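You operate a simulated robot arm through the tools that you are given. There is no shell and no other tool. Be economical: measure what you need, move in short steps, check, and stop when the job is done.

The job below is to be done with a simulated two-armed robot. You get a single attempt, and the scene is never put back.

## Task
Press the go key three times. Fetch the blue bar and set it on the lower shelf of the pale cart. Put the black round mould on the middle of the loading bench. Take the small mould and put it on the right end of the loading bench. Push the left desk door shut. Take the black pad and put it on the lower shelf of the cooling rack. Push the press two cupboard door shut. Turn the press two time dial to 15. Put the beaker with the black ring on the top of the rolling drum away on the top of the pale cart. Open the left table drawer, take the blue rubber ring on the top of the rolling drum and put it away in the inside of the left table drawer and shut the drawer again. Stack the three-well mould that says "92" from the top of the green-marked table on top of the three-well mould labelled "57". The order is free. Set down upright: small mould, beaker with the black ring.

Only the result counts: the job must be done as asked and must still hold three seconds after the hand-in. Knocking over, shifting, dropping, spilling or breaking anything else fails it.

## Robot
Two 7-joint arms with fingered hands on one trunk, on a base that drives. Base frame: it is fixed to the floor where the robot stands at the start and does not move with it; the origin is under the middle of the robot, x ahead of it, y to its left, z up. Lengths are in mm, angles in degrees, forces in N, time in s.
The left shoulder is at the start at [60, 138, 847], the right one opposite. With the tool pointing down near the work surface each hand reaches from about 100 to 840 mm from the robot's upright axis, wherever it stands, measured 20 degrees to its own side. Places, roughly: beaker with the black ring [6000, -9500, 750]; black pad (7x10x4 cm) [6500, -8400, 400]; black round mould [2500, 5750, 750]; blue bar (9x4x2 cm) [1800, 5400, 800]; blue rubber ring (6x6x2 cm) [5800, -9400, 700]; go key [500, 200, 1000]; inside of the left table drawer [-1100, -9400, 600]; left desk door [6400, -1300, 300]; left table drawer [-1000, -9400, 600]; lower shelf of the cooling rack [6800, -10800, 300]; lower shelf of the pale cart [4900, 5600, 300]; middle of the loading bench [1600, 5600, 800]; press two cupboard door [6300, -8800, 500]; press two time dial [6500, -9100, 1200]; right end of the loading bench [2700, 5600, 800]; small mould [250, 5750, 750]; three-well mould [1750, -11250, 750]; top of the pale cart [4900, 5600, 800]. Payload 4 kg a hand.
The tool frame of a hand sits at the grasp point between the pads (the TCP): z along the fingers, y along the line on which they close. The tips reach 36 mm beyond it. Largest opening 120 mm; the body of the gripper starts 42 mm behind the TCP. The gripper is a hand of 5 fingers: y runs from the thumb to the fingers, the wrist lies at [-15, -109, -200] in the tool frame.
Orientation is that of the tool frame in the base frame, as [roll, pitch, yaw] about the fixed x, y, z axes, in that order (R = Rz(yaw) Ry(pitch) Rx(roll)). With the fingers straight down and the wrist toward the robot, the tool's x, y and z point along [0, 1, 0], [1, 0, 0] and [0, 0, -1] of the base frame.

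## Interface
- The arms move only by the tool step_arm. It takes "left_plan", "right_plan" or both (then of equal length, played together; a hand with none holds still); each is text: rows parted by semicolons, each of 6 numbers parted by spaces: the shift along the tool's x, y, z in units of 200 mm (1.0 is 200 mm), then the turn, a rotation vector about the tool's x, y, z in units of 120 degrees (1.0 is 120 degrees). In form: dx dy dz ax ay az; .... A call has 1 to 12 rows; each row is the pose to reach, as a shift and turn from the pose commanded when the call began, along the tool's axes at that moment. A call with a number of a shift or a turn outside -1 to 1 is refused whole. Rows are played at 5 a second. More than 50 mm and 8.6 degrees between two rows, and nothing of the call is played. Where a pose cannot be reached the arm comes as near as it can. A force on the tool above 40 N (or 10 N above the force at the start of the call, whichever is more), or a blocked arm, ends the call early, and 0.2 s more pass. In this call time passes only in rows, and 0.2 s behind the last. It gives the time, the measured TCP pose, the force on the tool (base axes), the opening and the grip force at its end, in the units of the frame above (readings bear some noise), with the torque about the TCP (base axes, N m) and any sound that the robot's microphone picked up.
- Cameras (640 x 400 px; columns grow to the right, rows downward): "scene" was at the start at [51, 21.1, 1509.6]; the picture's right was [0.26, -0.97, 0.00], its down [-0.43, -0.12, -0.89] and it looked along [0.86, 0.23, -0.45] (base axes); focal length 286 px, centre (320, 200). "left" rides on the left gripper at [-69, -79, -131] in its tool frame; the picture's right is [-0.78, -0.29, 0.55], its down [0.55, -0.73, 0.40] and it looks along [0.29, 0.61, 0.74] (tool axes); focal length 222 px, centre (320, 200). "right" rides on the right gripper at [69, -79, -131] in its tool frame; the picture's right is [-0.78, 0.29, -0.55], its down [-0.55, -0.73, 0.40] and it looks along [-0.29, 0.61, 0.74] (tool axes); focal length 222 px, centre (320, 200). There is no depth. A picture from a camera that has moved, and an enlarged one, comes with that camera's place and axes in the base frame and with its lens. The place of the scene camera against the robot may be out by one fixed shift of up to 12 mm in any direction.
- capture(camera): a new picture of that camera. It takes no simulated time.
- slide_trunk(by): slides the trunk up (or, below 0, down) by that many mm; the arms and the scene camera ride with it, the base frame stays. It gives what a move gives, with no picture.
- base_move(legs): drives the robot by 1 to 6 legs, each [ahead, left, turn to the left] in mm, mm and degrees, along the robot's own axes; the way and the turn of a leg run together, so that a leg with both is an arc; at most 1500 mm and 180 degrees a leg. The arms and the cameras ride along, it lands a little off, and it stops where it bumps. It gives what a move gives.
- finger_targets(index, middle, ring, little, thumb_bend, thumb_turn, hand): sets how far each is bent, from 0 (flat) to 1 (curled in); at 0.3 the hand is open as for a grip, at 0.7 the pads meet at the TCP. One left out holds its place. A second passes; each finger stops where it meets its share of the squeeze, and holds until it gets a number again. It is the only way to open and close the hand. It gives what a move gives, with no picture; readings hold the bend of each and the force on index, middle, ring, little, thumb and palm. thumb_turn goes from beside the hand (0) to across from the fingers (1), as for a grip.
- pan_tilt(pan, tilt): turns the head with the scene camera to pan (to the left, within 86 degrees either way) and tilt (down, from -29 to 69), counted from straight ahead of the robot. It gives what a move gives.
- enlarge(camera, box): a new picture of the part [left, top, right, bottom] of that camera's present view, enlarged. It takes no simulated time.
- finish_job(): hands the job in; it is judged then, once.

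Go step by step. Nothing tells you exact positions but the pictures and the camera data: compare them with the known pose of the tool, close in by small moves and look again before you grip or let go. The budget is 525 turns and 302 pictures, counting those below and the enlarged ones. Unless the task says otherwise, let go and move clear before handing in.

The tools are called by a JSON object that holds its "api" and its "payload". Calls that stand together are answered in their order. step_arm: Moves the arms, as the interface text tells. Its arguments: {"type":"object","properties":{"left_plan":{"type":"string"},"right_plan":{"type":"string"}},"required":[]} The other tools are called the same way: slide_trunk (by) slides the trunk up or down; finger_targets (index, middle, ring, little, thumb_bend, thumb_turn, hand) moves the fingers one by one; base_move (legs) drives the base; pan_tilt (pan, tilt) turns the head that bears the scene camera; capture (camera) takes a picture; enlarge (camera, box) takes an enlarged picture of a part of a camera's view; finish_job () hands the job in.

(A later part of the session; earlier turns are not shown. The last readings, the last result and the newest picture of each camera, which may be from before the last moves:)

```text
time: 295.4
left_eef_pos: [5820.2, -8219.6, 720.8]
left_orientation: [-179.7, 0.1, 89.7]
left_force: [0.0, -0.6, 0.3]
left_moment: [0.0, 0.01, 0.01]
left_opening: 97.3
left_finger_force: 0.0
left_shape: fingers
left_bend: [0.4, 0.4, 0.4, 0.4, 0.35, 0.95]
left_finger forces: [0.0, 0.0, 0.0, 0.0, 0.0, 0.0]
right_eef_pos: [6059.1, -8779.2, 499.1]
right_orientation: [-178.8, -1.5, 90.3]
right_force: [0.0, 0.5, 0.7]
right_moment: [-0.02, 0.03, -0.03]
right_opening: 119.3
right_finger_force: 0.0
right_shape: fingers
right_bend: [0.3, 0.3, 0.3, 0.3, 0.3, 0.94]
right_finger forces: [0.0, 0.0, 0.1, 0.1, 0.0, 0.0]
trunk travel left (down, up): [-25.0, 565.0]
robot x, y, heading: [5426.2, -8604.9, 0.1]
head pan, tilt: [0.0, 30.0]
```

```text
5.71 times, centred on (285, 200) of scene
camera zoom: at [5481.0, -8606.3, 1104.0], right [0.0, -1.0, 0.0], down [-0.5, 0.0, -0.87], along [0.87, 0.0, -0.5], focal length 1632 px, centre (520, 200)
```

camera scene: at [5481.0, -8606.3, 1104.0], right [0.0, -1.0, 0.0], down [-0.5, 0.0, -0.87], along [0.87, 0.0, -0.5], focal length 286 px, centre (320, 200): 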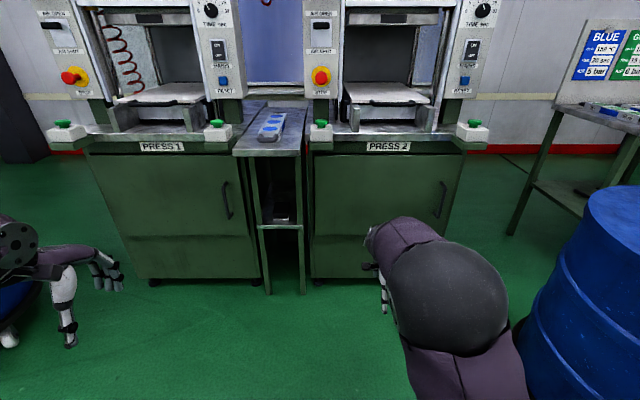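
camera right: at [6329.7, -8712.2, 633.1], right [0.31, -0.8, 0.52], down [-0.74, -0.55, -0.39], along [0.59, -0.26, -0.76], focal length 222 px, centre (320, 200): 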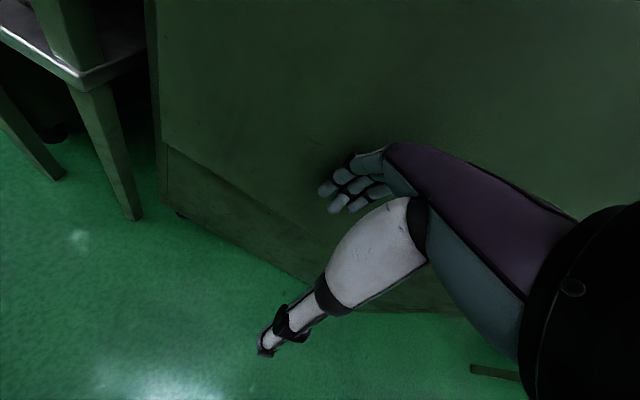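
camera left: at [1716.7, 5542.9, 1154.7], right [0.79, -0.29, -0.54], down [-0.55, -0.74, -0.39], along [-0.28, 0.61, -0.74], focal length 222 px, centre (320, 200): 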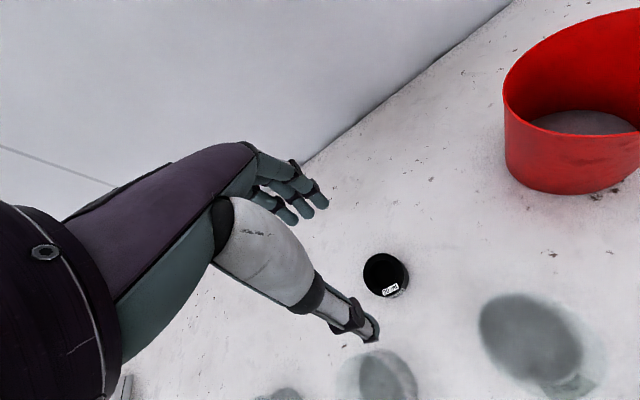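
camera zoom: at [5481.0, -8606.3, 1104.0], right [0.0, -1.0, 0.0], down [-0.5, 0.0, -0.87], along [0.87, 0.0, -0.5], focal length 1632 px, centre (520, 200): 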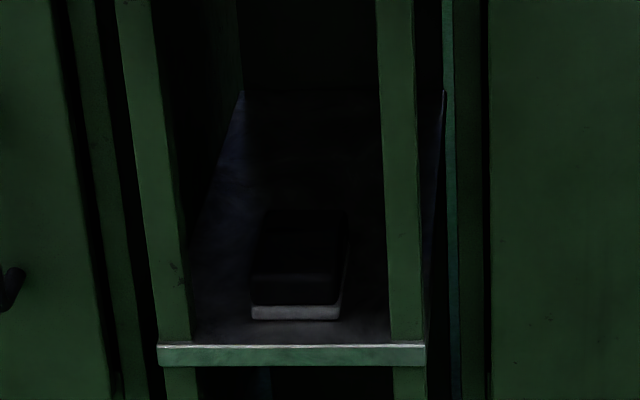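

The pad sits on the stand's lower shelf at about x 6496–6590, y≈-8440, z 417–457, between legs 148 mm apart. I'll use the left hand, fingers down, closing along the pad's length. First I retract the right arm and prepare the left.

{"api": "step_arm", "payload": {"left_plan": "-0.16 0.16 0 0 0 0; -0.33 0.33 0 0 0 0; -0.5 0.5 0 0 0 0; -0.66 0.66 0 0 0 0; -0.83 0.83 0 0 0 0; -1 1 0 0 0 0; -1 1 0.1 0 0 0", "right_plan": "0 0 -0.2 0 0 0; 0 0 -0.4 0 0 0; 0 -0.1 -0.6 0 0 0; 0 -0.3 -0.7 0 0 0; -0.1 -0.5 -0.7 0 0 0; -0.2 -0.7 -0.75 0 0 0; -0.2 -0.9 -0.8 0 0 0"}}

{"api": "finger_targets", "payload": {"hand": "left", "index": 0.3, "middle": 0.3, "ring": 0.3, "little": 0.3, "thumb_bend": 0.3, "thumb_turn": 0.97}}

{"api": "step_arm", "payload": {"left_plan": "-0.1 0.15 0.1 0 0 0; -0.1 0.23 0.3 0 0 0; -0.1 0.23 0.5 0 0 0; -0.1 0.23 0.7 0 0 0; -0.1 0.23 0.9 0 0 0"}}

{"api": "capture", "payload": {"camera": "scene"}}

{"api": "capture", "payload": {"camera": "left"}}

```text
time: 297.1
left_eef_pos: [6018.8, -8422.5, 700.6]
left_orientation: [-179.8, 0.0, 89.7]
left_force: [-0.5, 0.0, -1.5]
left_moment: [0.02, 0.03, -0.03]
left_opening: 97.4
left_finger_force: 0.1
left_shape: fingers
left_bend: [0.4, 0.4, 0.4, 0.4, 0.35, 0.95]
left_finger forces: [0.0, 0.1, 0.0, 0.1, 0.0, 0.1]
right_eef_pos: [5880.0, -8822.9, 662.3]
right_orientation: [-178.7, -1.5, 90.2]
right_force: [0.6, -0.8, 0.6]
right_moment: [0.03, 0.0, -0.02]
right_opening: 119.3
right_finger_force: 0.1
right_shape: fingers
right_bend: [0.3, 0.3, 0.3, 0.3, 0.3, 0.94]
right_finger forces: [0.0, 0.1, 0.1, 0.0, 0.0, 0.1]
trunk travel left (down, up): [-25.0, 565.0]
robot x, y, heading: [5425.5, -8602.6, 0.0]
head pan, tilt: [0.0, 30.0]
```

```text
time: 298.1
left_eef_pos: [6017.6, -8422.6, 701.4]
left_orientation: [-179.8, 0.1, 89.7]
left_force: [0.0, -0.2, -0.5]
left_moment: [0.02, 0.02, 0.02]
left_opening: 119.1
left_finger_force: 0.1
left_shape: fingers
left_bend: [0.3, 0.3, 0.3, 0.3, 0.3, 0.94]
left_finger forces: [0.0, 0.1, 0.1, 0.0, 0.0, 0.1]
right_eef_pos: [5881.7, -8823.7, 661.7]
right_orientation: [-178.9, -1.5, 90.3]
right_force: [1.2, 0.0, -1.2]
right_moment: [-0.01, -0.01, 0.0]
right_opening: 119.4
right_finger_force: 0.0
right_shape: fingers
right_bend: [0.3, 0.3, 0.3, 0.3, 0.3, 0.94]
right_finger forces: [0.1, 0.1, 0.0, 0.1, 0.0, 0.1]
trunk travel left (down, up): [-25.0, 565.0]
robot x, y, heading: [5426.0, -8603.4, -0.2]
head pan, tilt: [0.0, 30.0]
```

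```text
time: 299.2
left_eef_pos: [6064.1, -8442.4, 520.4]
left_orientation: [-179.8, 0.2, 89.7]
left_force: [-0.1, -0.4, -0.9]
left_moment: [0.0, 0.02, 0.0]
left_opening: 119.4
left_finger_force: 0.0
left_shape: fingers
left_bend: [0.3, 0.3, 0.3, 0.3, 0.3, 0.94]
left_finger forces: [0.0, 0.0, 0.0, 0.0, 0.0, 0.0]
right_eef_pos: [5880.3, -8823.1, 662.0]
right_orientation: [-178.8, -1.6, 90.3]
right_force: [0.8, -0.2, 0.1]
right_moment: [0.01, -0.01, 0.03]
right_opening: 119.2
right_finger_force: 0.3
right_shape: fingers
right_bend: [0.3, 0.3, 0.3, 0.3, 0.3, 0.94]
right_finger forces: [0.0, 0.0, 0.1, 0.1, 0.0, 0.0]
trunk travel left (down, up): [-25.0, 565.0]
robot x, y, heading: [5423.9, -8602.4, -0.2]
head pan, tilt: [0.0, 30.0]
```

```text
183 pictures are left
camera scene: at [5480.8, -8606.4, 1104.1], right [0.0, -1.0, 0.0], down [-0.5, 0.0, -0.87], along [0.87, 0.0, -0.5], focal length 286 px, centre (320, 200)
```

scene: 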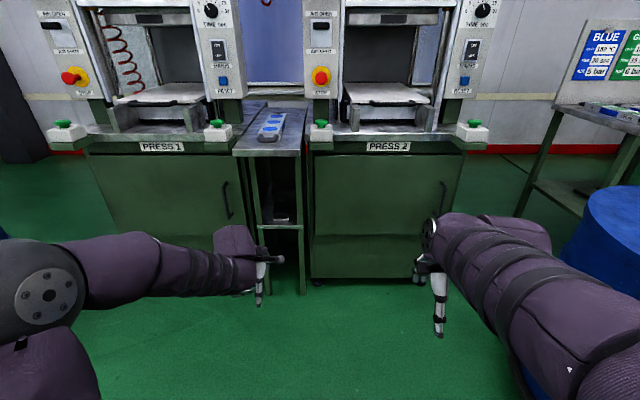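

```text
182 pictures are left
camera left: at [5984.6, -8509.7, 653.4], right [-0.3, -0.78, -0.54], down [-0.73, 0.55, -0.4], along [0.61, 0.28, -0.74], focal length 222 px, centre (320, 200)
```

left: 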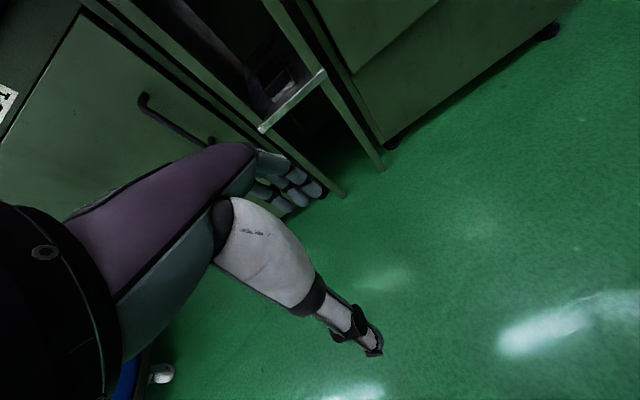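

{"api": "enlarge", "payload": {"camera": "left", "box": [220, 20, 360, 150]}}

```text
3.08 times, centred on (290, 85) of left
camera zoom: at [5984.6, -8509.7, 653.4], right [-0.3, -0.78, -0.54], down [-0.73, 0.55, -0.4], along [0.61, 0.28, -0.74], focal length 684 px, centre (412, 554)
```

zoom: 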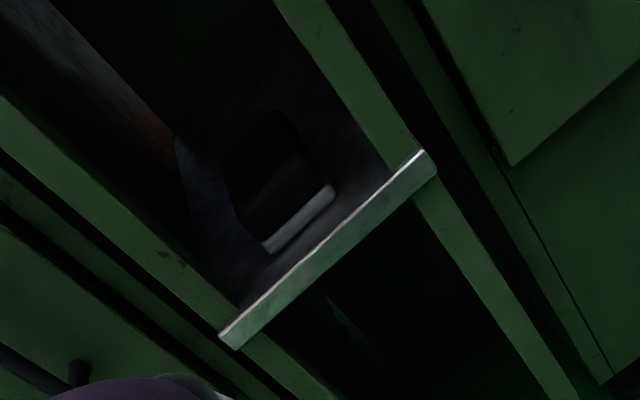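

Refined: shelf front x≈6463, z≈418; pad x≈6502–6600, y≈-8438. I tilt the hand forward 20°, set the height, and drive in part way.

{"api": "step_arm", "payload": {"left_plan": "0.01 0 -0.05 -0.06 0 0; 0.02 0 -0.1 -0.12 0 0; 0.02 0 -0.1 -0.167 0 0"}}

{"api": "base_move", "payload": {"legs": [[330, 0, 0.2]]}}

{"api": "capture", "payload": {"camera": "left"}}

{"api": "capture", "payload": {"camera": "scene"}}

```text
time: 300.1
left_eef_pos: [6064.6, -8436.3, 542.1]
left_orientation: [160.1, 0.2, 89.7]
left_force: [-0.1, 0.0, -0.4]
left_moment: [0.01, 0.03, -0.01]
left_opening: 119.4
left_finger_force: 0.0
left_shape: fingers
left_bend: [0.3, 0.3, 0.3, 0.3, 0.3, 0.94]
left_finger forces: [0.0, 0.0, 0.1, 0.0, 0.0, 0.0]
right_eef_pos: [5881.0, -8822.0, 662.0]
right_orientation: [-178.9, -1.5, 90.2]
right_force: [-0.8, -0.4, -1.0]
right_moment: [0.01, -0.03, -0.01]
right_opening: 119.6
right_finger_force: 0.0
right_shape: fingers
right_bend: [0.3, 0.3, 0.3, 0.3, 0.3, 0.94]
right_finger forces: [0.0, 0.1, 0.0, 0.0, 0.0, 0.0]
trunk travel left (down, up): [-25.0, 565.0]
robot x, y, heading: [5434.1, -8603.3, -0.0]
head pan, tilt: [0.0, 30.0]
```

```text
time: 302.2
left_eef_pos: [6394.7, -8433.3, 540.9]
left_orientation: [160.3, 0.1, 90.1]
left_force: [-0.5, -0.1, 0.8]
left_moment: [0.03, 0.04, 0.01]
left_opening: 119.6
left_finger_force: 0.0
left_shape: fingers
left_bend: [0.3, 0.3, 0.3, 0.3, 0.3, 0.94]
left_finger forces: [0.0, 0.0, 0.0, 0.0, 0.1, 0.1]
right_eef_pos: [6212.8, -8821.2, 660.9]
right_orientation: [-178.7, -1.5, 90.6]
right_force: [0.1, 1.4, 0.1]
right_moment: [0.0, 0.02, 0.01]
right_opening: 119.5
right_finger_force: 0.0
right_shape: fingers
right_bend: [0.3, 0.3, 0.3, 0.3, 0.3, 0.94]
right_finger forces: [0.0, 0.0, 0.0, 0.1, 0.1, 0.1]
trunk travel left (down, up): [-25.0, 565.0]
robot x, y, heading: [5763.1, -8599.1, 0.0]
head pan, tilt: [0.0, 30.0]
```

```text
180 pictures are left
camera left: at [6275.6, -8501.9, 638.4], right [-0.09, -0.79, -0.61], down [-0.56, 0.55, -0.62], along [0.83, 0.29, -0.49], focal length 222 px, centre (320, 200)
```

left: 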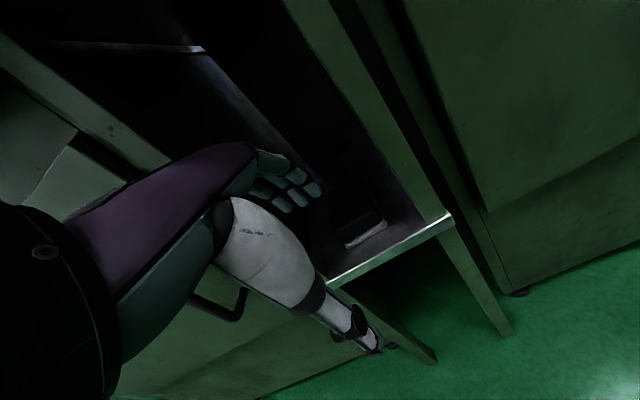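

```text
179 pictures are left
camera scene: at [5812.2, -8605.8, 1104.0], right [0.0, -1.0, 0.0], down [-0.5, 0.0, -0.87], along [0.87, 0.0, -0.5], focal length 286 px, centre (320, 200)
```

scene: 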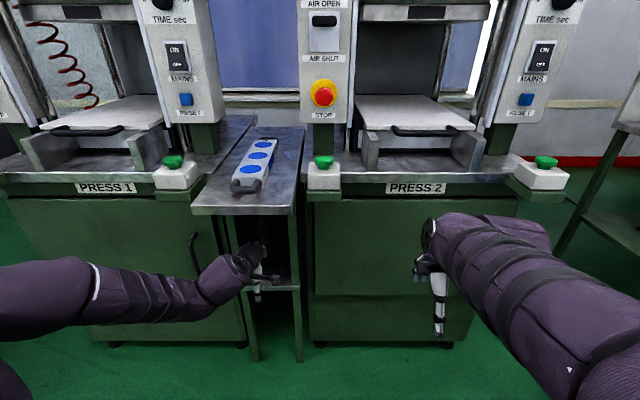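

Pad front at x≈6496, y center ≈-8434; I'm aligned. Lower 55 mm and drive in 140.

{"api": "step_arm", "payload": {"left_plan": "0 -0.047 0.129 0 0 0; 0 -0.094 0.258 0 0 0"}}

{"api": "base_move", "payload": {"legs": [[100, 0, 0]]}}

{"api": "capture", "payload": {"camera": "left"}}

```text
time: 302.8
left_eef_pos: [6395.7, -8433.5, 486.2]
left_orientation: [160.0, 0.1, 89.9]
left_force: [0.3, -0.5, 0.7]
left_moment: [-0.01, -0.01, 0.02]
left_opening: 119.4
left_finger_force: 0.1
left_shape: fingers
left_bend: [0.3, 0.3, 0.3, 0.3, 0.3, 0.94]
left_finger forces: [0.0, 0.0, 0.1, 0.0, 0.0, 0.1]
right_eef_pos: [6213.4, -8819.8, 661.7]
right_orientation: [-178.9, -1.5, 90.7]
right_force: [-0.2, 0.4, -0.2]
right_moment: [0.0, -0.02, 0.03]
right_opening: 119.7
right_finger_force: 0.1
right_shape: fingers
right_bend: [0.3, 0.3, 0.3, 0.3, 0.3, 0.94]
right_finger forces: [0.0, 0.0, 0.0, 0.1, 0.0, 0.0]
trunk travel left (down, up): [-25.0, 565.0]
robot x, y, heading: [5755.2, -8601.1, 0.2]
head pan, tilt: [0.0, 30.0]
```

```text
time: 304.0
left_eef_pos: [6495.6, -8432.5, 485.7]
left_orientation: [160.2, 0.0, 90.1]
left_force: [0.4, -0.3, 0.3]
left_moment: [-0.01, 0.03, 0.0]
left_opening: 119.4
left_finger_force: 0.2
left_shape: fingers
left_bend: [0.3, 0.3, 0.3, 0.3, 0.3, 0.94]
left_finger forces: [0.0, 0.0, 0.1, 0.0, 0.0, 0.1]
right_eef_pos: [6314.1, -8819.0, 662.1]
right_orientation: [-178.7, -1.5, 90.6]
right_force: [-0.5, 0.1, -0.4]
right_moment: [0.01, 0.01, 0.02]
right_opening: 119.7
right_finger_force: 0.0
right_shape: fingers
right_bend: [0.3, 0.3, 0.3, 0.3, 0.3, 0.94]
right_finger forces: [0.0, 0.0, 0.0, 0.0, 0.0, 0.0]
trunk travel left (down, up): [-25.0, 565.0]
robot x, y, heading: [5860.1, -8604.3, -0.1]
head pan, tilt: [0.0, 30.0]
```

```text
178 pictures are left
camera left: at [6375.7, -8501.9, 583.8], right [-0.09, -0.79, -0.61], down [-0.56, 0.55, -0.62], along [0.83, 0.28, -0.49], focal length 222 px, centre (320, 200)
```

left: 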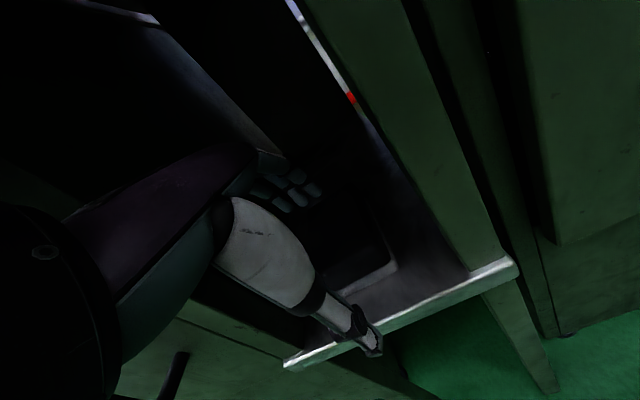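

Clearances are as computed. I advance 42 mm with the arm, then level the hand so the fingers come down behind the pad.

{"api": "step_arm", "payload": {"left_plan": "0 0.1 0.036 0 0 0; 0 0.197 0.072 0 0 0"}}

{"api": "step_arm", "payload": {"left_plan": "0 0.005 0.0445 0.058 0 0; 0 0.01 0.089 0.113 0 0; 0 0.012 0.1425 0.167 0 0"}}

{"api": "capture", "payload": {"camera": "left"}}

{"api": "capture", "payload": {"camera": "scene"}}

```text
time: 304.6
left_eef_pos: [6537.0, -8434.3, 486.1]
left_orientation: [160.1, 0.1, 90.0]
left_force: [-1.2, 0.5, -0.4]
left_moment: [-0.03, -0.01, -0.01]
left_opening: 120.5
left_finger_force: 0.5
left_shape: fingers
left_bend: [0.3, 0.3, 0.3, 0.3, 0.3, 0.94]
left_finger forces: [0.1, 0.2, 0.0, 0.0, 0.5, 0.1]
right_eef_pos: [6313.0, -8820.9, 661.9]
right_orientation: [-178.8, -1.5, 90.6]
right_force: [0.3, 0.8, -0.5]
right_moment: [-0.02, -0.02, -0.02]
right_opening: 119.8
right_finger_force: 0.0
right_shape: fingers
right_bend: [0.3, 0.3, 0.3, 0.3, 0.3, 0.94]
right_finger forces: [0.0, 0.1, 0.1, 0.0, 0.1, 0.1]
trunk travel left (down, up): [-25.0, 565.0]
robot x, y, heading: [5861.0, -8603.7, 0.2]
head pan, tilt: [0.0, 30.0]
```

```text
time: 305.4
left_eef_pos: [6546.3, -8435.8, 467.0]
left_orientation: [177.6, -0.2, 89.2]
left_force: [-11.1, 2.4, 11.8]
left_moment: [-0.75, -0.38, -0.93]
left_opening: 124.4
left_finger_force: 3.9
left_shape: fingers
left_bend: [0.3, 0.3, 0.3, 0.3, 0.28, 0.94]
left_finger forces: [0.0, 0.0, 0.0, 0.0, 8.0, 0.0]
right_eef_pos: [6312.6, -8819.6, 662.2]
right_orientation: [-178.8, -1.5, 90.7]
right_force: [-1.1, -0.1, -0.9]
right_moment: [0.02, -0.01, -0.01]
right_opening: 119.5
right_finger_force: 0.1
right_shape: fingers
right_bend: [0.3, 0.3, 0.3, 0.3, 0.3, 0.94]
right_finger forces: [0.1, 0.0, 0.0, 0.0, 0.0, 0.0]
trunk travel left (down, up): [-25.0, 565.0]
robot x, y, heading: [5860.5, -8603.6, 0.3]
head pan, tilt: [0.0, 30.0]
stopped in row 3 (left hand): the force on the tool passed its limit at 85 N (the readings are from after the stop); the commanded pose is now the measured one
```

```text
177 pictures are left
camera left: at [6460.2, -8502.9, 595.1], right [-0.28, -0.78, -0.56], down [-0.71, 0.56, -0.43], along [0.65, 0.28, -0.71], focal length 222 px, centre (320, 200)
```

left: 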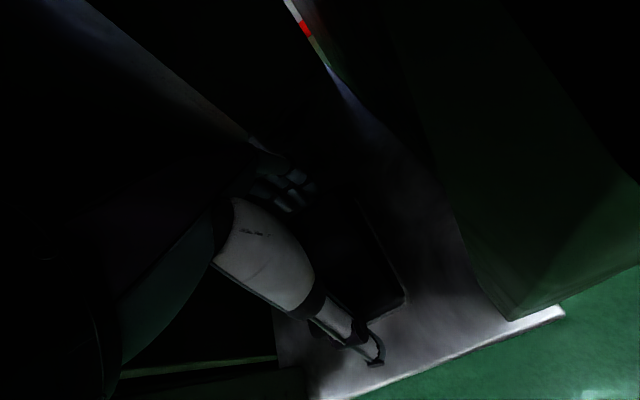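

```text
176 pictures are left
camera scene: at [5910.8, -8605.3, 1104.2], right [0.0, -1.0, 0.0], down [-0.5, 0.0, -0.87], along [0.87, 0.0, -0.5], focal length 286 px, centre (320, 200)
```

scene: 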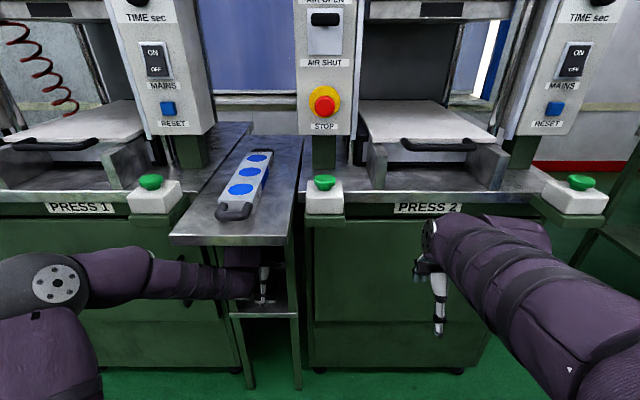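

Thumb touches the pad front. I ease back 5 mm and close gently to see if the fingers are behind the pad.

{"api": "step_arm", "payload": {"left_plan": "0 -0.02 0 0 0 0; 0 -0.03 0.005 0.01 0 0"}}

{"api": "finger_targets", "payload": {"hand": "left", "index": 0.5, "middle": 0.5, "ring": 0.5, "little": 0.5, "thumb_bend": 0.5}}

{"api": "capture", "payload": {"camera": "left"}}

```text
time: 306.0
left_eef_pos: [6540.5, -8435.0, 463.1]
left_orientation: [179.0, -0.3, 89.2]
left_force: [0.0, -0.1, 2.6]
left_moment: [0.0, 0.06, -0.01]
left_opening: 121.4
left_finger_force: 0.9
left_shape: fingers
left_bend: [0.3, 0.3, 0.3, 0.3, 0.29, 0.94]
left_finger forces: [0.1, 0.0, 0.0, 0.0, 1.7, 0.1]
right_eef_pos: [6314.2, -8819.0, 663.0]
right_orientation: [-178.6, -1.5, 90.6]
right_force: [-0.6, 0.2, 0.5]
right_moment: [0.02, 0.0, 0.01]
right_opening: 119.8
right_finger_force: 0.0
right_shape: fingers
right_bend: [0.3, 0.3, 0.3, 0.3, 0.3, 0.94]
right_finger forces: [0.0, 0.0, 0.0, 0.0, 0.0, 0.0]
trunk travel left (down, up): [-25.0, 565.0]
robot x, y, heading: [5862.3, -8599.8, 0.1]
head pan, tilt: [0.0, 30.0]
```

```text
time: 307.0
left_eef_pos: [6540.3, -8435.5, 465.5]
left_orientation: [178.8, -0.3, 89.2]
left_force: [4.6, 1.3, 8.7]
left_moment: [0.17, -0.69, -0.01]
left_opening: 99.4
left_finger_force: 23.8
left_shape: fingers
left_bend: [0.4, 0.41, 0.44, 0.5, 0.42, 0.95]
left_finger forces: [9.9, 8.6, 7.4, 0.0, 21.3, 0.0]
right_eef_pos: [6313.4, -8820.7, 662.1]
right_orientation: [-178.9, -1.5, 90.5]
right_force: [0.5, 1.4, -0.1]
right_moment: [-0.03, 0.03, 0.01]
right_opening: 119.4
right_finger_force: 0.1
right_shape: fingers
right_bend: [0.3, 0.3, 0.3, 0.3, 0.3, 0.94]
right_finger forces: [0.0, 0.1, 0.1, 0.1, 0.0, 0.0]
trunk travel left (down, up): [-25.0, 565.0]
robot x, y, heading: [5859.7, -8600.6, 0.4]
head pan, tilt: [0.0, 30.0]
```

```text
175 pictures are left
camera left: at [6457.8, -8503.6, 594.1], right [-0.29, -0.78, -0.56], down [-0.72, 0.56, -0.41], along [0.63, 0.28, -0.72], focal length 222 px, centre (320, 200)
```

left: 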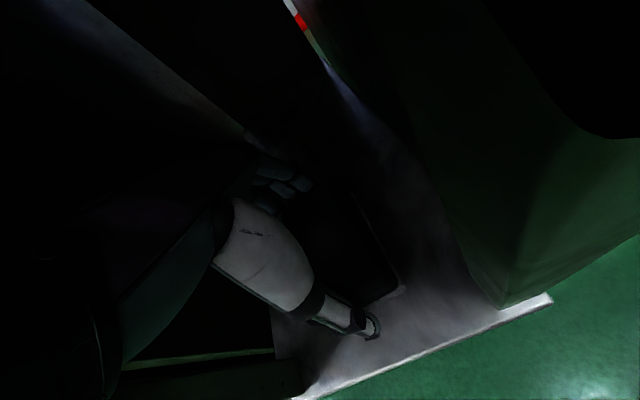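

Gripped at 99 mm: the pad's length. I tighten a little, lift 25 mm and back out.

{"api": "finger_targets", "payload": {"hand": "left", "index": 0.6, "middle": 0.6, "ring": 0.6, "thumb_bend": 0.6}}

{"api": "step_arm", "payload": {"left_plan": "0 0 -0.04 0 0 0; 0 0 -0.08 0 0 0; 0 0 -0.12 0 0 0"}}

{"api": "capture", "payload": {"camera": "left"}}

```text
time: 308.0
left_eef_pos: [6539.9, -8435.9, 463.1]
left_orientation: [178.9, -0.2, 89.2]
left_force: [-6.0, -1.9, 12.7]
left_moment: [0.12, -0.45, -0.09]
left_opening: 96.1
left_finger_force: 34.2
left_shape: fingers
left_bend: [0.39, 0.4, 0.44, 0.5, 0.46, 0.95]
left_finger forces: [11.6, 9.3, 10.0, 0.0, 37.0, 0.0]
right_eef_pos: [6312.4, -8820.0, 662.9]
right_orientation: [-178.8, -1.6, 90.6]
right_force: [-0.2, -0.3, 0.8]
right_moment: [-0.02, 0.0, -0.01]
right_opening: 119.5
right_finger_force: 0.1
right_shape: fingers
right_bend: [0.3, 0.3, 0.3, 0.3, 0.3, 0.94]
right_finger forces: [0.0, 0.0, 0.1, 0.0, 0.1, 0.0]
trunk travel left (down, up): [-25.0, 565.0]
robot x, y, heading: [5857.1, -8602.8, 0.2]
head pan, tilt: [0.0, 30.0]
```

```text
time: 308.8
left_eef_pos: [6540.8, -8434.0, 487.6]
left_orientation: [179.1, -0.2, 89.3]
left_force: [0.4, 0.3, -0.7]
left_moment: [-0.01, 0.0, 0.0]
left_opening: 95.7
left_finger_force: 32.0
left_shape: fingers
left_bend: [0.39, 0.4, 0.44, 0.5, 0.48, 0.95]
left_finger forces: [12.9, 9.5, 9.4, 0.1, 32.4, 0.0]
right_eef_pos: [6312.7, -8819.7, 662.0]
right_orientation: [-178.7, -1.5, 90.5]
right_force: [0.0, 0.3, 0.1]
right_moment: [0.0, 0.01, 0.0]
right_opening: 119.6
right_finger_force: 0.0
right_shape: fingers
right_bend: [0.3, 0.3, 0.3, 0.3, 0.3, 0.94]
right_finger forces: [0.0, 0.0, 0.0, 0.0, 0.0, 0.0]
trunk travel left (down, up): [-25.0, 565.0]
robot x, y, heading: [5862.7, -8602.7, -0.0]
head pan, tilt: [0.0, 30.0]
```

```text
174 pictures are left
camera left: at [6458.0, -8502.4, 617.9], right [-0.29, -0.78, -0.56], down [-0.72, 0.56, -0.41], along [0.63, 0.28, -0.73], focal length 222 px, centre (320, 200)
```

left: 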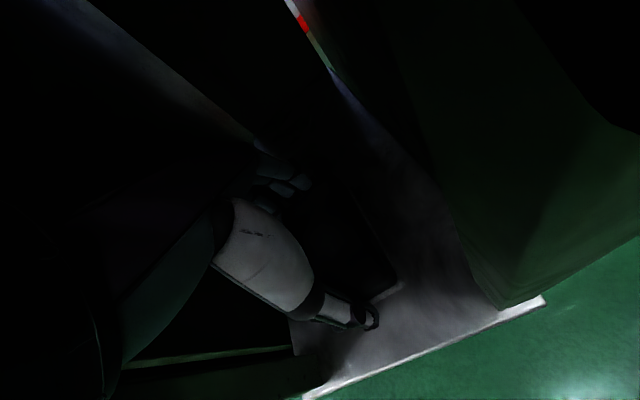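

{"api": "base_move", "payload": {"legs": [[-400, 0, 0]]}}

{"api": "capture", "payload": {"camera": "left"}}

```text
time: 311.3
left_eef_pos: [6143.5, -8437.5, 489.3]
left_orientation: [179.1, -0.1, 89.0]
left_force: [0.6, 0.6, -0.9]
left_moment: [0.01, 0.0, -0.04]
left_opening: 95.7
left_finger_force: 32.2
left_shape: fingers
left_bend: [0.39, 0.4, 0.44, 0.5, 0.48, 0.95]
left_finger forces: [12.9, 9.5, 9.4, 0.1, 32.4, 0.0]
right_eef_pos: [5914.6, -8823.1, 662.5]
right_orientation: [-178.7, -1.5, 90.3]
right_force: [-1.0, 0.0, -0.1]
right_moment: [0.01, -0.01, -0.02]
right_opening: 119.5
right_finger_force: 0.1
right_shape: fingers
right_bend: [0.3, 0.3, 0.3, 0.3, 0.3, 0.94]
right_finger forces: [0.1, 0.0, 0.1, 0.0, 0.0, 0.0]
trunk travel left (down, up): [-25.0, 565.0]
robot x, y, heading: [5459.6, -8603.8, 0.1]
head pan, tilt: [0.0, 30.0]
```

```text
173 pictures are left
camera left: at [6060.0, -8505.9, 618.3], right [-0.3, -0.78, -0.56], down [-0.72, 0.56, -0.41], along [0.63, 0.28, -0.72], focal length 222 px, centre (320, 200)
```

left: 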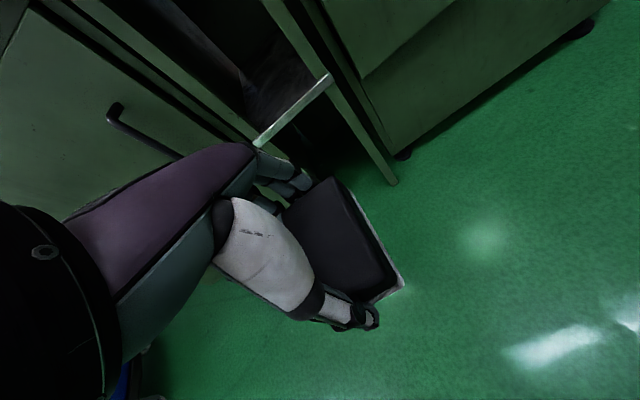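

I have the pad in the left hand. Now the time dial: raise the trunk and turn the right hand to point forward.

{"api": "slide_trunk", "payload": {"by": 400}}

{"api": "slide_trunk", "payload": {"by": 150}}

{"api": "step_arm", "payload": {"right_plan": "0 0 0 -0.07 0 0; 0 0 0 -0.14 0 0; 0 0 0 -0.21 0 0; 0 0 0 -0.28 0 0; 0 0 0 -0.35 0 0; 0 0 0 -0.42 0 0; 0 0 0 -0.49 0 0; 0 0 0 -0.56 0 0; 0 0 0 -0.63 0 0; 0 0 0 -0.7 0 0; 0 0 0 -0.75 0 0"}}

{"api": "pan_tilt", "payload": {"pan": -20, "tilt": 20}}

{"api": "capture", "payload": {"camera": "scene"}}

{"api": "capture", "payload": {"camera": "right"}}

```text
time: 315.1
left_eef_pos: [6143.5, -8438.6, 888.2]
left_orientation: [179.1, -0.2, 89.0]
left_force: [-0.7, -0.4, -0.4]
left_moment: [0.0, -0.01, 0.02]
left_opening: 95.9
left_finger_force: 32.2
left_shape: fingers
left_bend: [0.39, 0.4, 0.44, 0.5, 0.48, 0.95]
left_finger forces: [12.9, 9.4, 9.4, 0.0, 32.4, 0.1]
right_eef_pos: [5914.0, -8823.1, 1061.6]
right_orientation: [-178.8, -1.5, 90.4]
right_force: [-0.4, 0.1, -0.3]
right_moment: [0.01, 0.0, 0.0]
right_opening: 119.6
right_finger_force: 0.0
right_shape: fingers
right_bend: [0.3, 0.3, 0.3, 0.3, 0.3, 0.94]
right_finger forces: [0.1, 0.0, 0.0, 0.1, 0.1, 0.0]
trunk travel left (down, up): [-425.0, 165.0]
robot x, y, heading: [5459.8, -8602.9, -0.1]
head pan, tilt: [0.0, 30.0]
```

```text
time: 316.8
left_eef_pos: [6142.3, -8438.4, 1038.1]
left_orientation: [179.0, -0.1, 89.0]
left_force: [0.1, -0.9, -1.6]
left_moment: [0.0, 0.02, -0.01]
left_opening: 95.8
left_finger_force: 31.8
left_shape: fingers
left_bend: [0.39, 0.4, 0.44, 0.5, 0.48, 0.95]
left_finger forces: [12.8, 9.5, 9.4, 0.1, 32.4, 0.1]
right_eef_pos: [5915.3, -8822.5, 1211.8]
right_orientation: [-178.7, -1.5, 90.4]
right_force: [0.0, -0.5, -0.9]
right_moment: [-0.01, -0.01, -0.01]
right_opening: 119.4
right_finger_force: 0.0
right_shape: fingers
right_bend: [0.3, 0.3, 0.3, 0.3, 0.3, 0.94]
right_finger forces: [0.0, 0.0, 0.0, 0.1, 0.0, 0.0]
trunk travel left (down, up): [-575.0, 15.0]
robot x, y, heading: [5465.4, -8603.7, -0.0]
head pan, tilt: [0.0, 30.0]
```

```text
time: 319.4
left_eef_pos: [6144.2, -8435.2, 1037.7]
left_orientation: [179.1, -0.2, 89.1]
left_force: [-0.7, -0.3, 0.0]
left_moment: [-0.02, 0.02, -0.01]
left_opening: 95.7
left_finger_force: 31.8
left_shape: fingers
left_bend: [0.39, 0.4, 0.44, 0.5, 0.48, 0.95]
left_finger forces: [12.9, 9.4, 9.3, 0.0, 32.3, 0.1]
right_eef_pos: [5980.9, -8985.6, 1286.1]
right_orientation: [88.2, -1.6, 75.7]
right_force: [-0.4, 0.4, -0.1]
right_moment: [0.0, 0.03, -0.05]
right_opening: 119.7
right_finger_force: 0.0
right_shape: fingers
right_bend: [0.3, 0.3, 0.3, 0.3, 0.3, 0.94]
right_finger forces: [0.0, 0.0, 0.0, 0.0, 0.0, 0.1]
right hand out of reach, approached as far as the arm can: row 5, 6, 7, 8, 9, 10, 11
trunk travel left (down, up): [-575.0, 15.0]
robot x, y, heading: [5458.2, -8599.7, -0.3]
head pan, tilt: [0.0, 30.0]
stopped in row 11 (right hand): the arm was blocked; the commanded pose is now the measured one
```

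```text
time: 320.3
left_eef_pos: [6142.3, -8438.2, 1038.1]
left_orientation: [179.0, -0.2, 89.1]
left_force: [0.2, -0.1, 0.3]
left_moment: [-0.03, 0.02, 0.0]
left_opening: 95.5
left_finger_force: 31.7
left_shape: fingers
left_bend: [0.39, 0.4, 0.44, 0.5, 0.48, 0.95]
left_finger forces: [12.8, 9.4, 9.4, 0.1, 32.2, 0.0]
right_eef_pos: [5979.3, -8986.3, 1285.4]
right_orientation: [88.4, -1.6, 75.8]
right_force: [-0.4, 0.0, -0.2]
right_moment: [0.0, 0.01, -0.01]
right_opening: 119.8
right_finger_force: 0.1
right_shape: fingers
right_bend: [0.3, 0.3, 0.3, 0.3, 0.3, 0.94]
right_finger forces: [0.1, 0.0, 0.0, 0.0, 0.0, 0.0]
trunk travel left (down, up): [-575.0, 15.0]
robot x, y, heading: [5459.5, -8603.2, -0.1]
head pan, tilt: [-20.0, 20.0]
```

```text
172 pictures are left
camera scene: at [5511.0, -8638.1, 1670.0], right [-0.34, -0.94, 0.0], down [-0.32, 0.12, -0.94], along [0.88, -0.32, -0.34], focal length 286 px, centre (320, 200)
```

scene: 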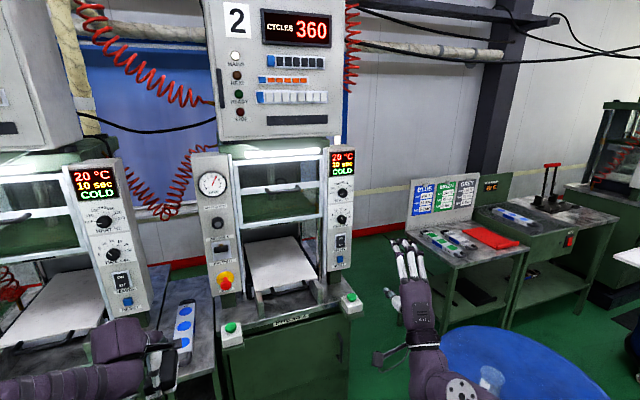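

```text
171 pictures are left
camera right: at [5873.2, -8884.6, 1204.8], right [-0.73, -0.63, 0.25], down [0.28, -0.61, -0.74], along [0.62, -0.47, 0.63], focal length 222 px, centre (320, 200)
```

right: 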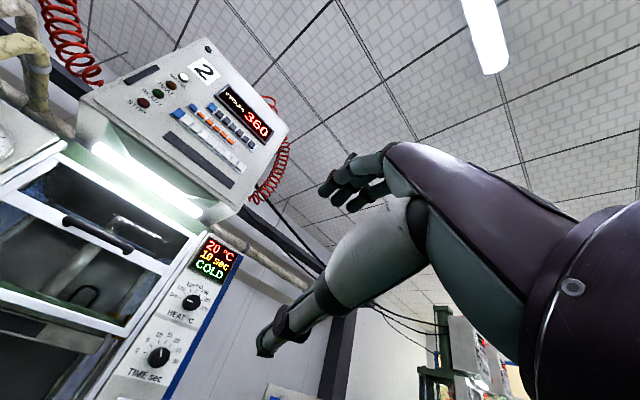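

The dial triangulates to about [6548, -9112, 1169]. I move the base forward-right (staying clear of the drum) and straighten the hand to point forward.

{"api": "base_move", "payload": {"legs": [[235, -90, 0]]}}

{"api": "step_arm", "payload": {"right_plan": "0 -0.1 0 0 0.05 0; 0 -0.25 0 0 0.1 0; 0 -0.4 0 -0.01 0.12 0; 0 -0.55 0 -0.01 0.12 0"}}

{"api": "capture", "payload": {"camera": "scene"}}

{"api": "capture", "payload": {"camera": "right"}}

```text
time: 322.1
left_eef_pos: [6378.8, -8526.0, 1038.1]
left_orientation: [179.1, -0.2, 89.2]
left_force: [0.0, 0.1, -1.4]
left_moment: [0.0, -0.01, -0.01]
left_opening: 95.8
left_finger_force: 31.5
left_shape: fingers
left_bend: [0.39, 0.4, 0.44, 0.5, 0.48, 0.95]
left_finger forces: [12.9, 9.6, 9.4, 0.0, 32.2, 0.0]
right_eef_pos: [6217.3, -9075.0, 1284.1]
right_orientation: [88.4, -1.7, 75.8]
right_force: [0.3, 0.6, 0.3]
right_moment: [0.0, 0.0, 0.01]
right_opening: 119.7
right_finger_force: 0.0
right_shape: fingers
right_bend: [0.3, 0.3, 0.3, 0.3, 0.3, 0.94]
right_finger forces: [0.0, 0.1, 0.0, 0.0, 0.0, 0.1]
trunk travel left (down, up): [-575.0, 15.0]
robot x, y, heading: [5694.0, -8691.2, 0.2]
head pan, tilt: [-20.0, 20.0]
```

```text
time: 323.1
left_eef_pos: [6379.9, -8524.8, 1037.9]
left_orientation: [179.0, -0.3, 89.1]
left_force: [0.5, -0.5, -0.5]
left_moment: [-0.02, -0.01, -0.03]
left_opening: 95.5
left_finger_force: 31.7
left_shape: fingers
left_bend: [0.39, 0.4, 0.44, 0.5, 0.48, 0.95]
left_finger forces: [12.8, 9.4, 9.4, 0.1, 32.2, 0.1]
right_eef_pos: [6222.3, -9072.4, 1176.3]
right_orientation: [86.7, -1.1, 90.4]
right_force: [0.1, 0.0, -0.4]
right_moment: [-0.04, 0.03, 0.0]
right_opening: 119.7
right_finger_force: 0.0
right_shape: fingers
right_bend: [0.3, 0.3, 0.3, 0.3, 0.3, 0.94]
right_finger forces: [0.0, 0.0, 0.0, 0.0, 0.0, 0.1]
trunk travel left (down, up): [-575.0, 15.0]
robot x, y, heading: [5697.4, -8696.0, -0.0]
head pan, tilt: [-20.0, 20.0]
```

```text
170 pictures are left
camera scene: at [5747.3, -8727.8, 1670.1], right [-0.34, -0.94, 0.0], down [-0.32, 0.12, -0.94], along [0.88, -0.32, -0.34], focal length 286 px, centre (320, 200)
```

scene: 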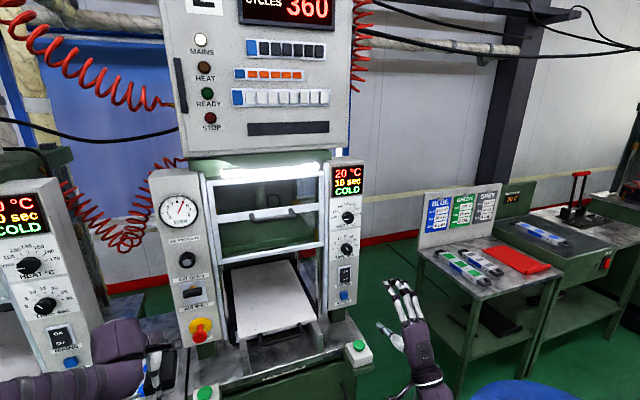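

```text
169 pictures are left
camera right: at [6094.4, -9001.7, 1091.4], right [-0.56, -0.79, 0.24], down [0.44, -0.53, -0.72], along [0.7, -0.29, 0.65], focal length 222 px, centre (320, 200)
```

right: 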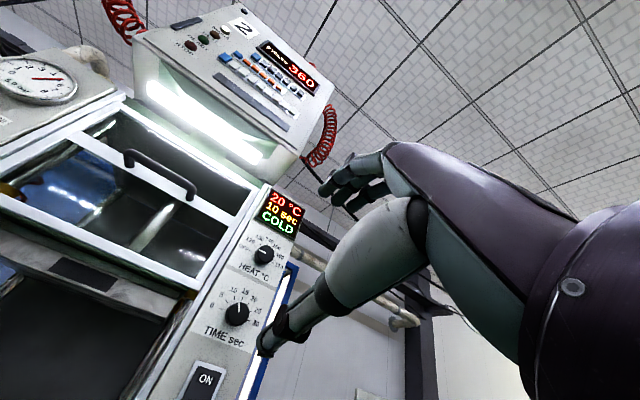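

{"api": "enlarge", "payload": {"camera": "right", "box": [190, 260, 290, 350]}}

{"api": "enlarge", "payload": {"camera": "scene", "box": [310, 150, 390, 310]}}

```text
4.44 times, centred on (240, 305) of right
camera zoom: at [6094.4, -9001.7, 1091.4], right [-0.56, -0.79, 0.24], down [0.44, -0.53, -0.72], along [0.7, -0.29, 0.65], focal length 987 px, centre (676, -267)
```

zoom: 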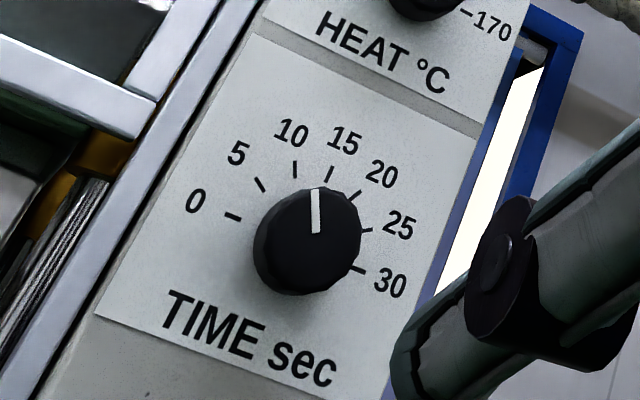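

```text
2.50 times, centred on (350, 230) of scene
camera zoom: at [5747.3, -8727.8, 1670.1], right [-0.34, -0.94, 0.0], down [-0.32, 0.12, -0.94], along [0.88, -0.32, -0.34], focal length 714 px, centre (245, 125)
```

zoom: 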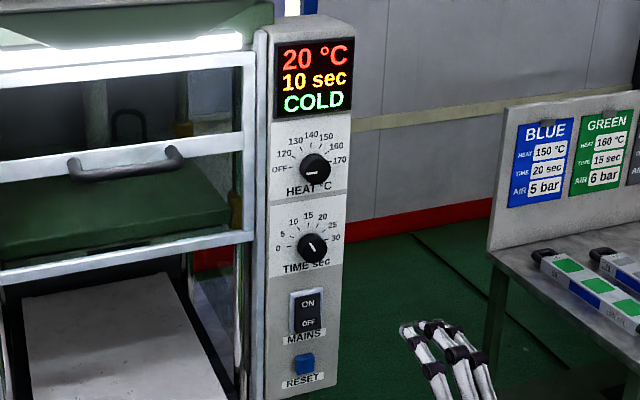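

Pointer at 10; the scale is about 30° per 5 s. I approach the knob, pre-rotated −15°.

{"api": "step_arm", "payload": {"right_plan": "-0.05 0 0.2 0.01 0 -0.04; -0.1 -0.01 0.4 0.02 0 -0.08; -0.15 -0.02 0.6 0.027 0 -0.125; -0.19 -0.03 0.8 0.027 0 -0.125; -0.19 -0.03 1 0.027 0 -0.125"}}

{"api": "capture", "payload": {"camera": "right"}}

{"api": "enlarge", "payload": {"camera": "scene", "box": [280, 140, 440, 320]}}

```text
time: 324.3
left_eef_pos: [6379.7, -8524.6, 1037.6]
left_orientation: [179.1, -0.3, 89.3]
left_force: [0.1, 0.7, -1.4]
left_moment: [0.01, 0.0, -0.02]
left_opening: 95.8
left_finger_force: 31.6
left_shape: fingers
left_bend: [0.39, 0.4, 0.44, 0.5, 0.48, 0.95]
left_finger forces: [12.9, 9.5, 9.4, 0.0, 32.3, 0.0]
right_eef_pos: [6422.8, -9109.5, 1180.2]
right_orientation: [90.0, 13.9, 90.0]
right_force: [0.6, 0.2, -0.8]
right_moment: [-0.02, -0.01, 0.0]
right_opening: 119.8
right_finger_force: 0.0
right_shape: fingers
right_bend: [0.3, 0.3, 0.3, 0.3, 0.3, 0.94]
right_finger forces: [0.1, 0.1, 0.0, 0.0, 0.0, 0.1]
trunk travel left (down, up): [-575.0, 15.0]
robot x, y, heading: [5696.0, -8695.6, 0.1]
head pan, tilt: [-20.0, 20.0]
```

```text
166 pictures are left
camera right: at [6292.0, -9061.5, 1087.6], right [-0.55, -0.69, 0.47], down [0.4, -0.71, -0.58], along [0.74, -0.13, 0.66], focal length 222 px, centre (320, 200)
```

right: 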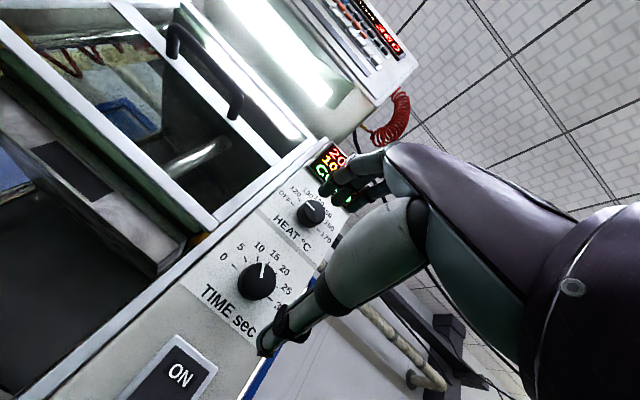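

```text
2.22 times, centred on (360, 230) of scene
camera zoom: at [5748.4, -8727.5, 1670.0], right [-0.34, -0.94, 0.0], down [-0.32, 0.12, -0.94], along [0.88, -0.32, -0.34], focal length 635 px, centre (231, 133)
```

zoom: 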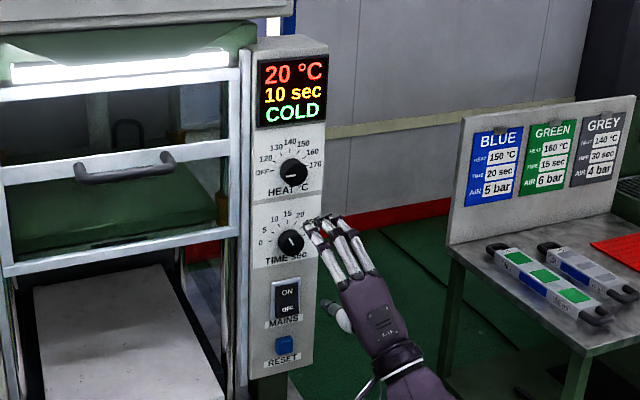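

The dial is at about [6555, -9109, 1169]. I lower 11 mm and move in so the fingers straddle the knob.

{"api": "step_arm", "payload": {"right_plan": "0.007 -0.03 0.15 0 0 0; 0.014 -0.053 0.3 0 0 0; 0.014 -0.053 0.45 0 0 0"}}

{"api": "capture", "payload": {"camera": "right"}}

{"api": "enlarge", "payload": {"camera": "scene", "box": [280, 140, 440, 320]}}

```text
time: 325.1
left_eef_pos: [6379.2, -8525.6, 1037.5]
left_orientation: [179.1, -0.2, 89.2]
left_force: [0.9, 0.4, -1.1]
left_moment: [-0.01, 0.01, -0.04]
left_opening: 95.7
left_finger_force: 31.7
left_shape: fingers
left_bend: [0.39, 0.4, 0.44, 0.5, 0.48, 0.95]
left_finger forces: [12.9, 9.4, 9.4, 0.0, 32.2, 0.1]
right_eef_pos: [6511.7, -9108.7, 1170.0]
right_orientation: [90.0, 14.0, 90.0]
right_force: [0.6, 0.7, -0.6]
right_moment: [0.0, -0.01, -0.02]
right_opening: 119.6
right_finger_force: 0.0
right_shape: fingers
right_bend: [0.3, 0.3, 0.3, 0.3, 0.3, 0.94]
right_finger forces: [0.0, 0.0, 0.1, 0.0, 0.0, 0.0]
trunk travel left (down, up): [-575.0, 15.0]
robot x, y, heading: [5697.3, -8695.1, 0.2]
head pan, tilt: [-20.0, 20.0]
```

```text
164 pictures are left
camera right: at [6381.9, -9060.2, 1076.5], right [-0.55, -0.69, 0.47], down [0.4, -0.71, -0.58], along [0.74, -0.13, 0.66], focal length 222 px, centre (320, 200)
```

right: 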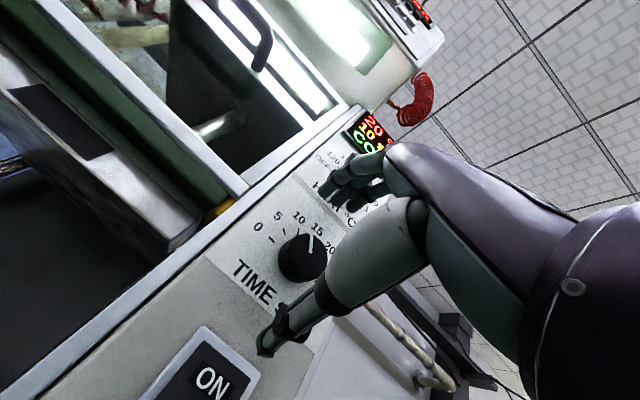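

```text
2.22 times, centred on (360, 230) of scene
camera zoom: at [5748.4, -8727.4, 1670.0], right [-0.34, -0.94, 0.0], down [-0.32, 0.12, -0.94], along [0.88, -0.32, -0.34], focal length 635 px, centre (231, 133)
```

zoom: 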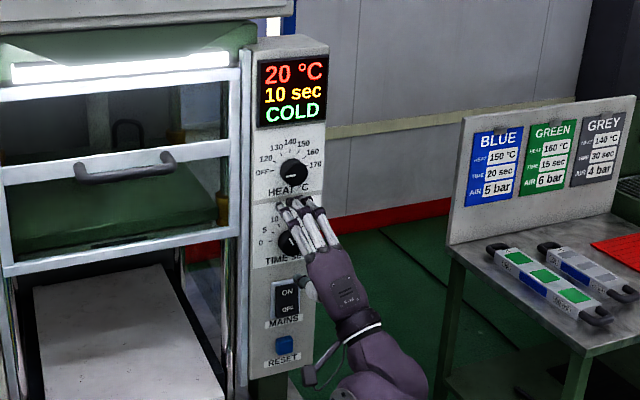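

Knob face at [6549, -9108, 1166]; I go 18 mm further and close index, middle and thumb on it.

{"api": "step_arm", "payload": {"right_plan": "0.005 -0.018 0.05 0 0 0; 0.005 -0.018 0.09 0 0 0"}}

{"api": "finger_targets", "payload": {"hand": "right", "index": 0.7, "middle": 0.7, "ring": 0.6, "thumb_bend": 0.7}}

{"api": "capture", "payload": {"camera": "right"}}

```text
time: 325.7
left_eef_pos: [6377.3, -8525.9, 1038.6]
left_orientation: [179.1, -0.2, 89.2]
left_force: [0.5, 0.2, -0.7]
left_moment: [-0.05, 0.04, 0.04]
left_opening: 95.9
left_finger_force: 31.9
left_shape: fingers
left_bend: [0.39, 0.4, 0.44, 0.5, 0.48, 0.95]
left_finger forces: [13.0, 9.4, 9.4, 0.0, 32.2, 0.0]
right_eef_pos: [6527.1, -9109.3, 1167.0]
right_orientation: [89.8, 13.8, 89.8]
right_force: [-17.3, 1.0, -2.8]
right_moment: [-0.12, -1.04, 0.24]
right_opening: 119.8
right_finger_force: 8.9
right_shape: fingers
right_bend: [0.3, 0.3, 0.3, 0.3, 0.3, 0.94]
right_finger forces: [5.9, 11.6, 0.0, 0.1, 0.0, 0.1]
trunk travel left (down, up): [-575.0, 15.0]
robot x, y, heading: [5696.6, -8696.6, 0.0]
head pan, tilt: [-20.0, 20.0]
```

```text
time: 326.3
left_eef_pos: [6375.0, -8527.3, 1038.8]
left_orientation: [178.9, -0.2, 89.0]
left_force: [-0.5, 0.2, -1.1]
left_moment: [0.01, 0.04, 0.05]
left_opening: 95.8
left_finger_force: 31.2
left_shape: fingers
left_bend: [0.39, 0.4, 0.44, 0.5, 0.48, 0.95]
left_finger forces: [12.8, 9.5, 9.3, 0.1, 32.2, 0.0]
right_eef_pos: [6522.2, -9111.3, 1169.8]
right_orientation: [89.4, 13.9, 89.7]
right_force: [-25.6, 2.0, -3.3]
right_moment: [-0.07, -1.33, 0.48]
right_opening: 55.8
right_finger_force: 21.1
right_shape: fingers
right_bend: [0.45, 0.45, 0.6, 0.3, 0.61, 0.98]
right_finger forces: [12.4, 17.4, 0.0, 0.0, 12.9, 0.0]
trunk travel left (down, up): [-575.0, 15.0]
robot x, y, heading: [5696.9, -8692.8, 0.2]
head pan, tilt: [-20.0, 20.0]
stopped (right hand): the force on the tool passed its limit at 43 N (the readings are from after the stop); the commanded pose is now the measured one
```

```text
162 pictures are left
camera right: at [6393.1, -9061.6, 1075.6], right [-0.56, -0.69, 0.46], down [0.4, -0.71, -0.58], along [0.73, -0.13, 0.67], focal length 222 px, centre (320, 200)
```

right: 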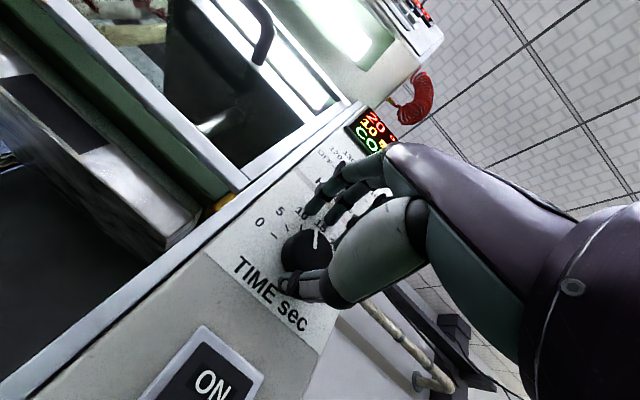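

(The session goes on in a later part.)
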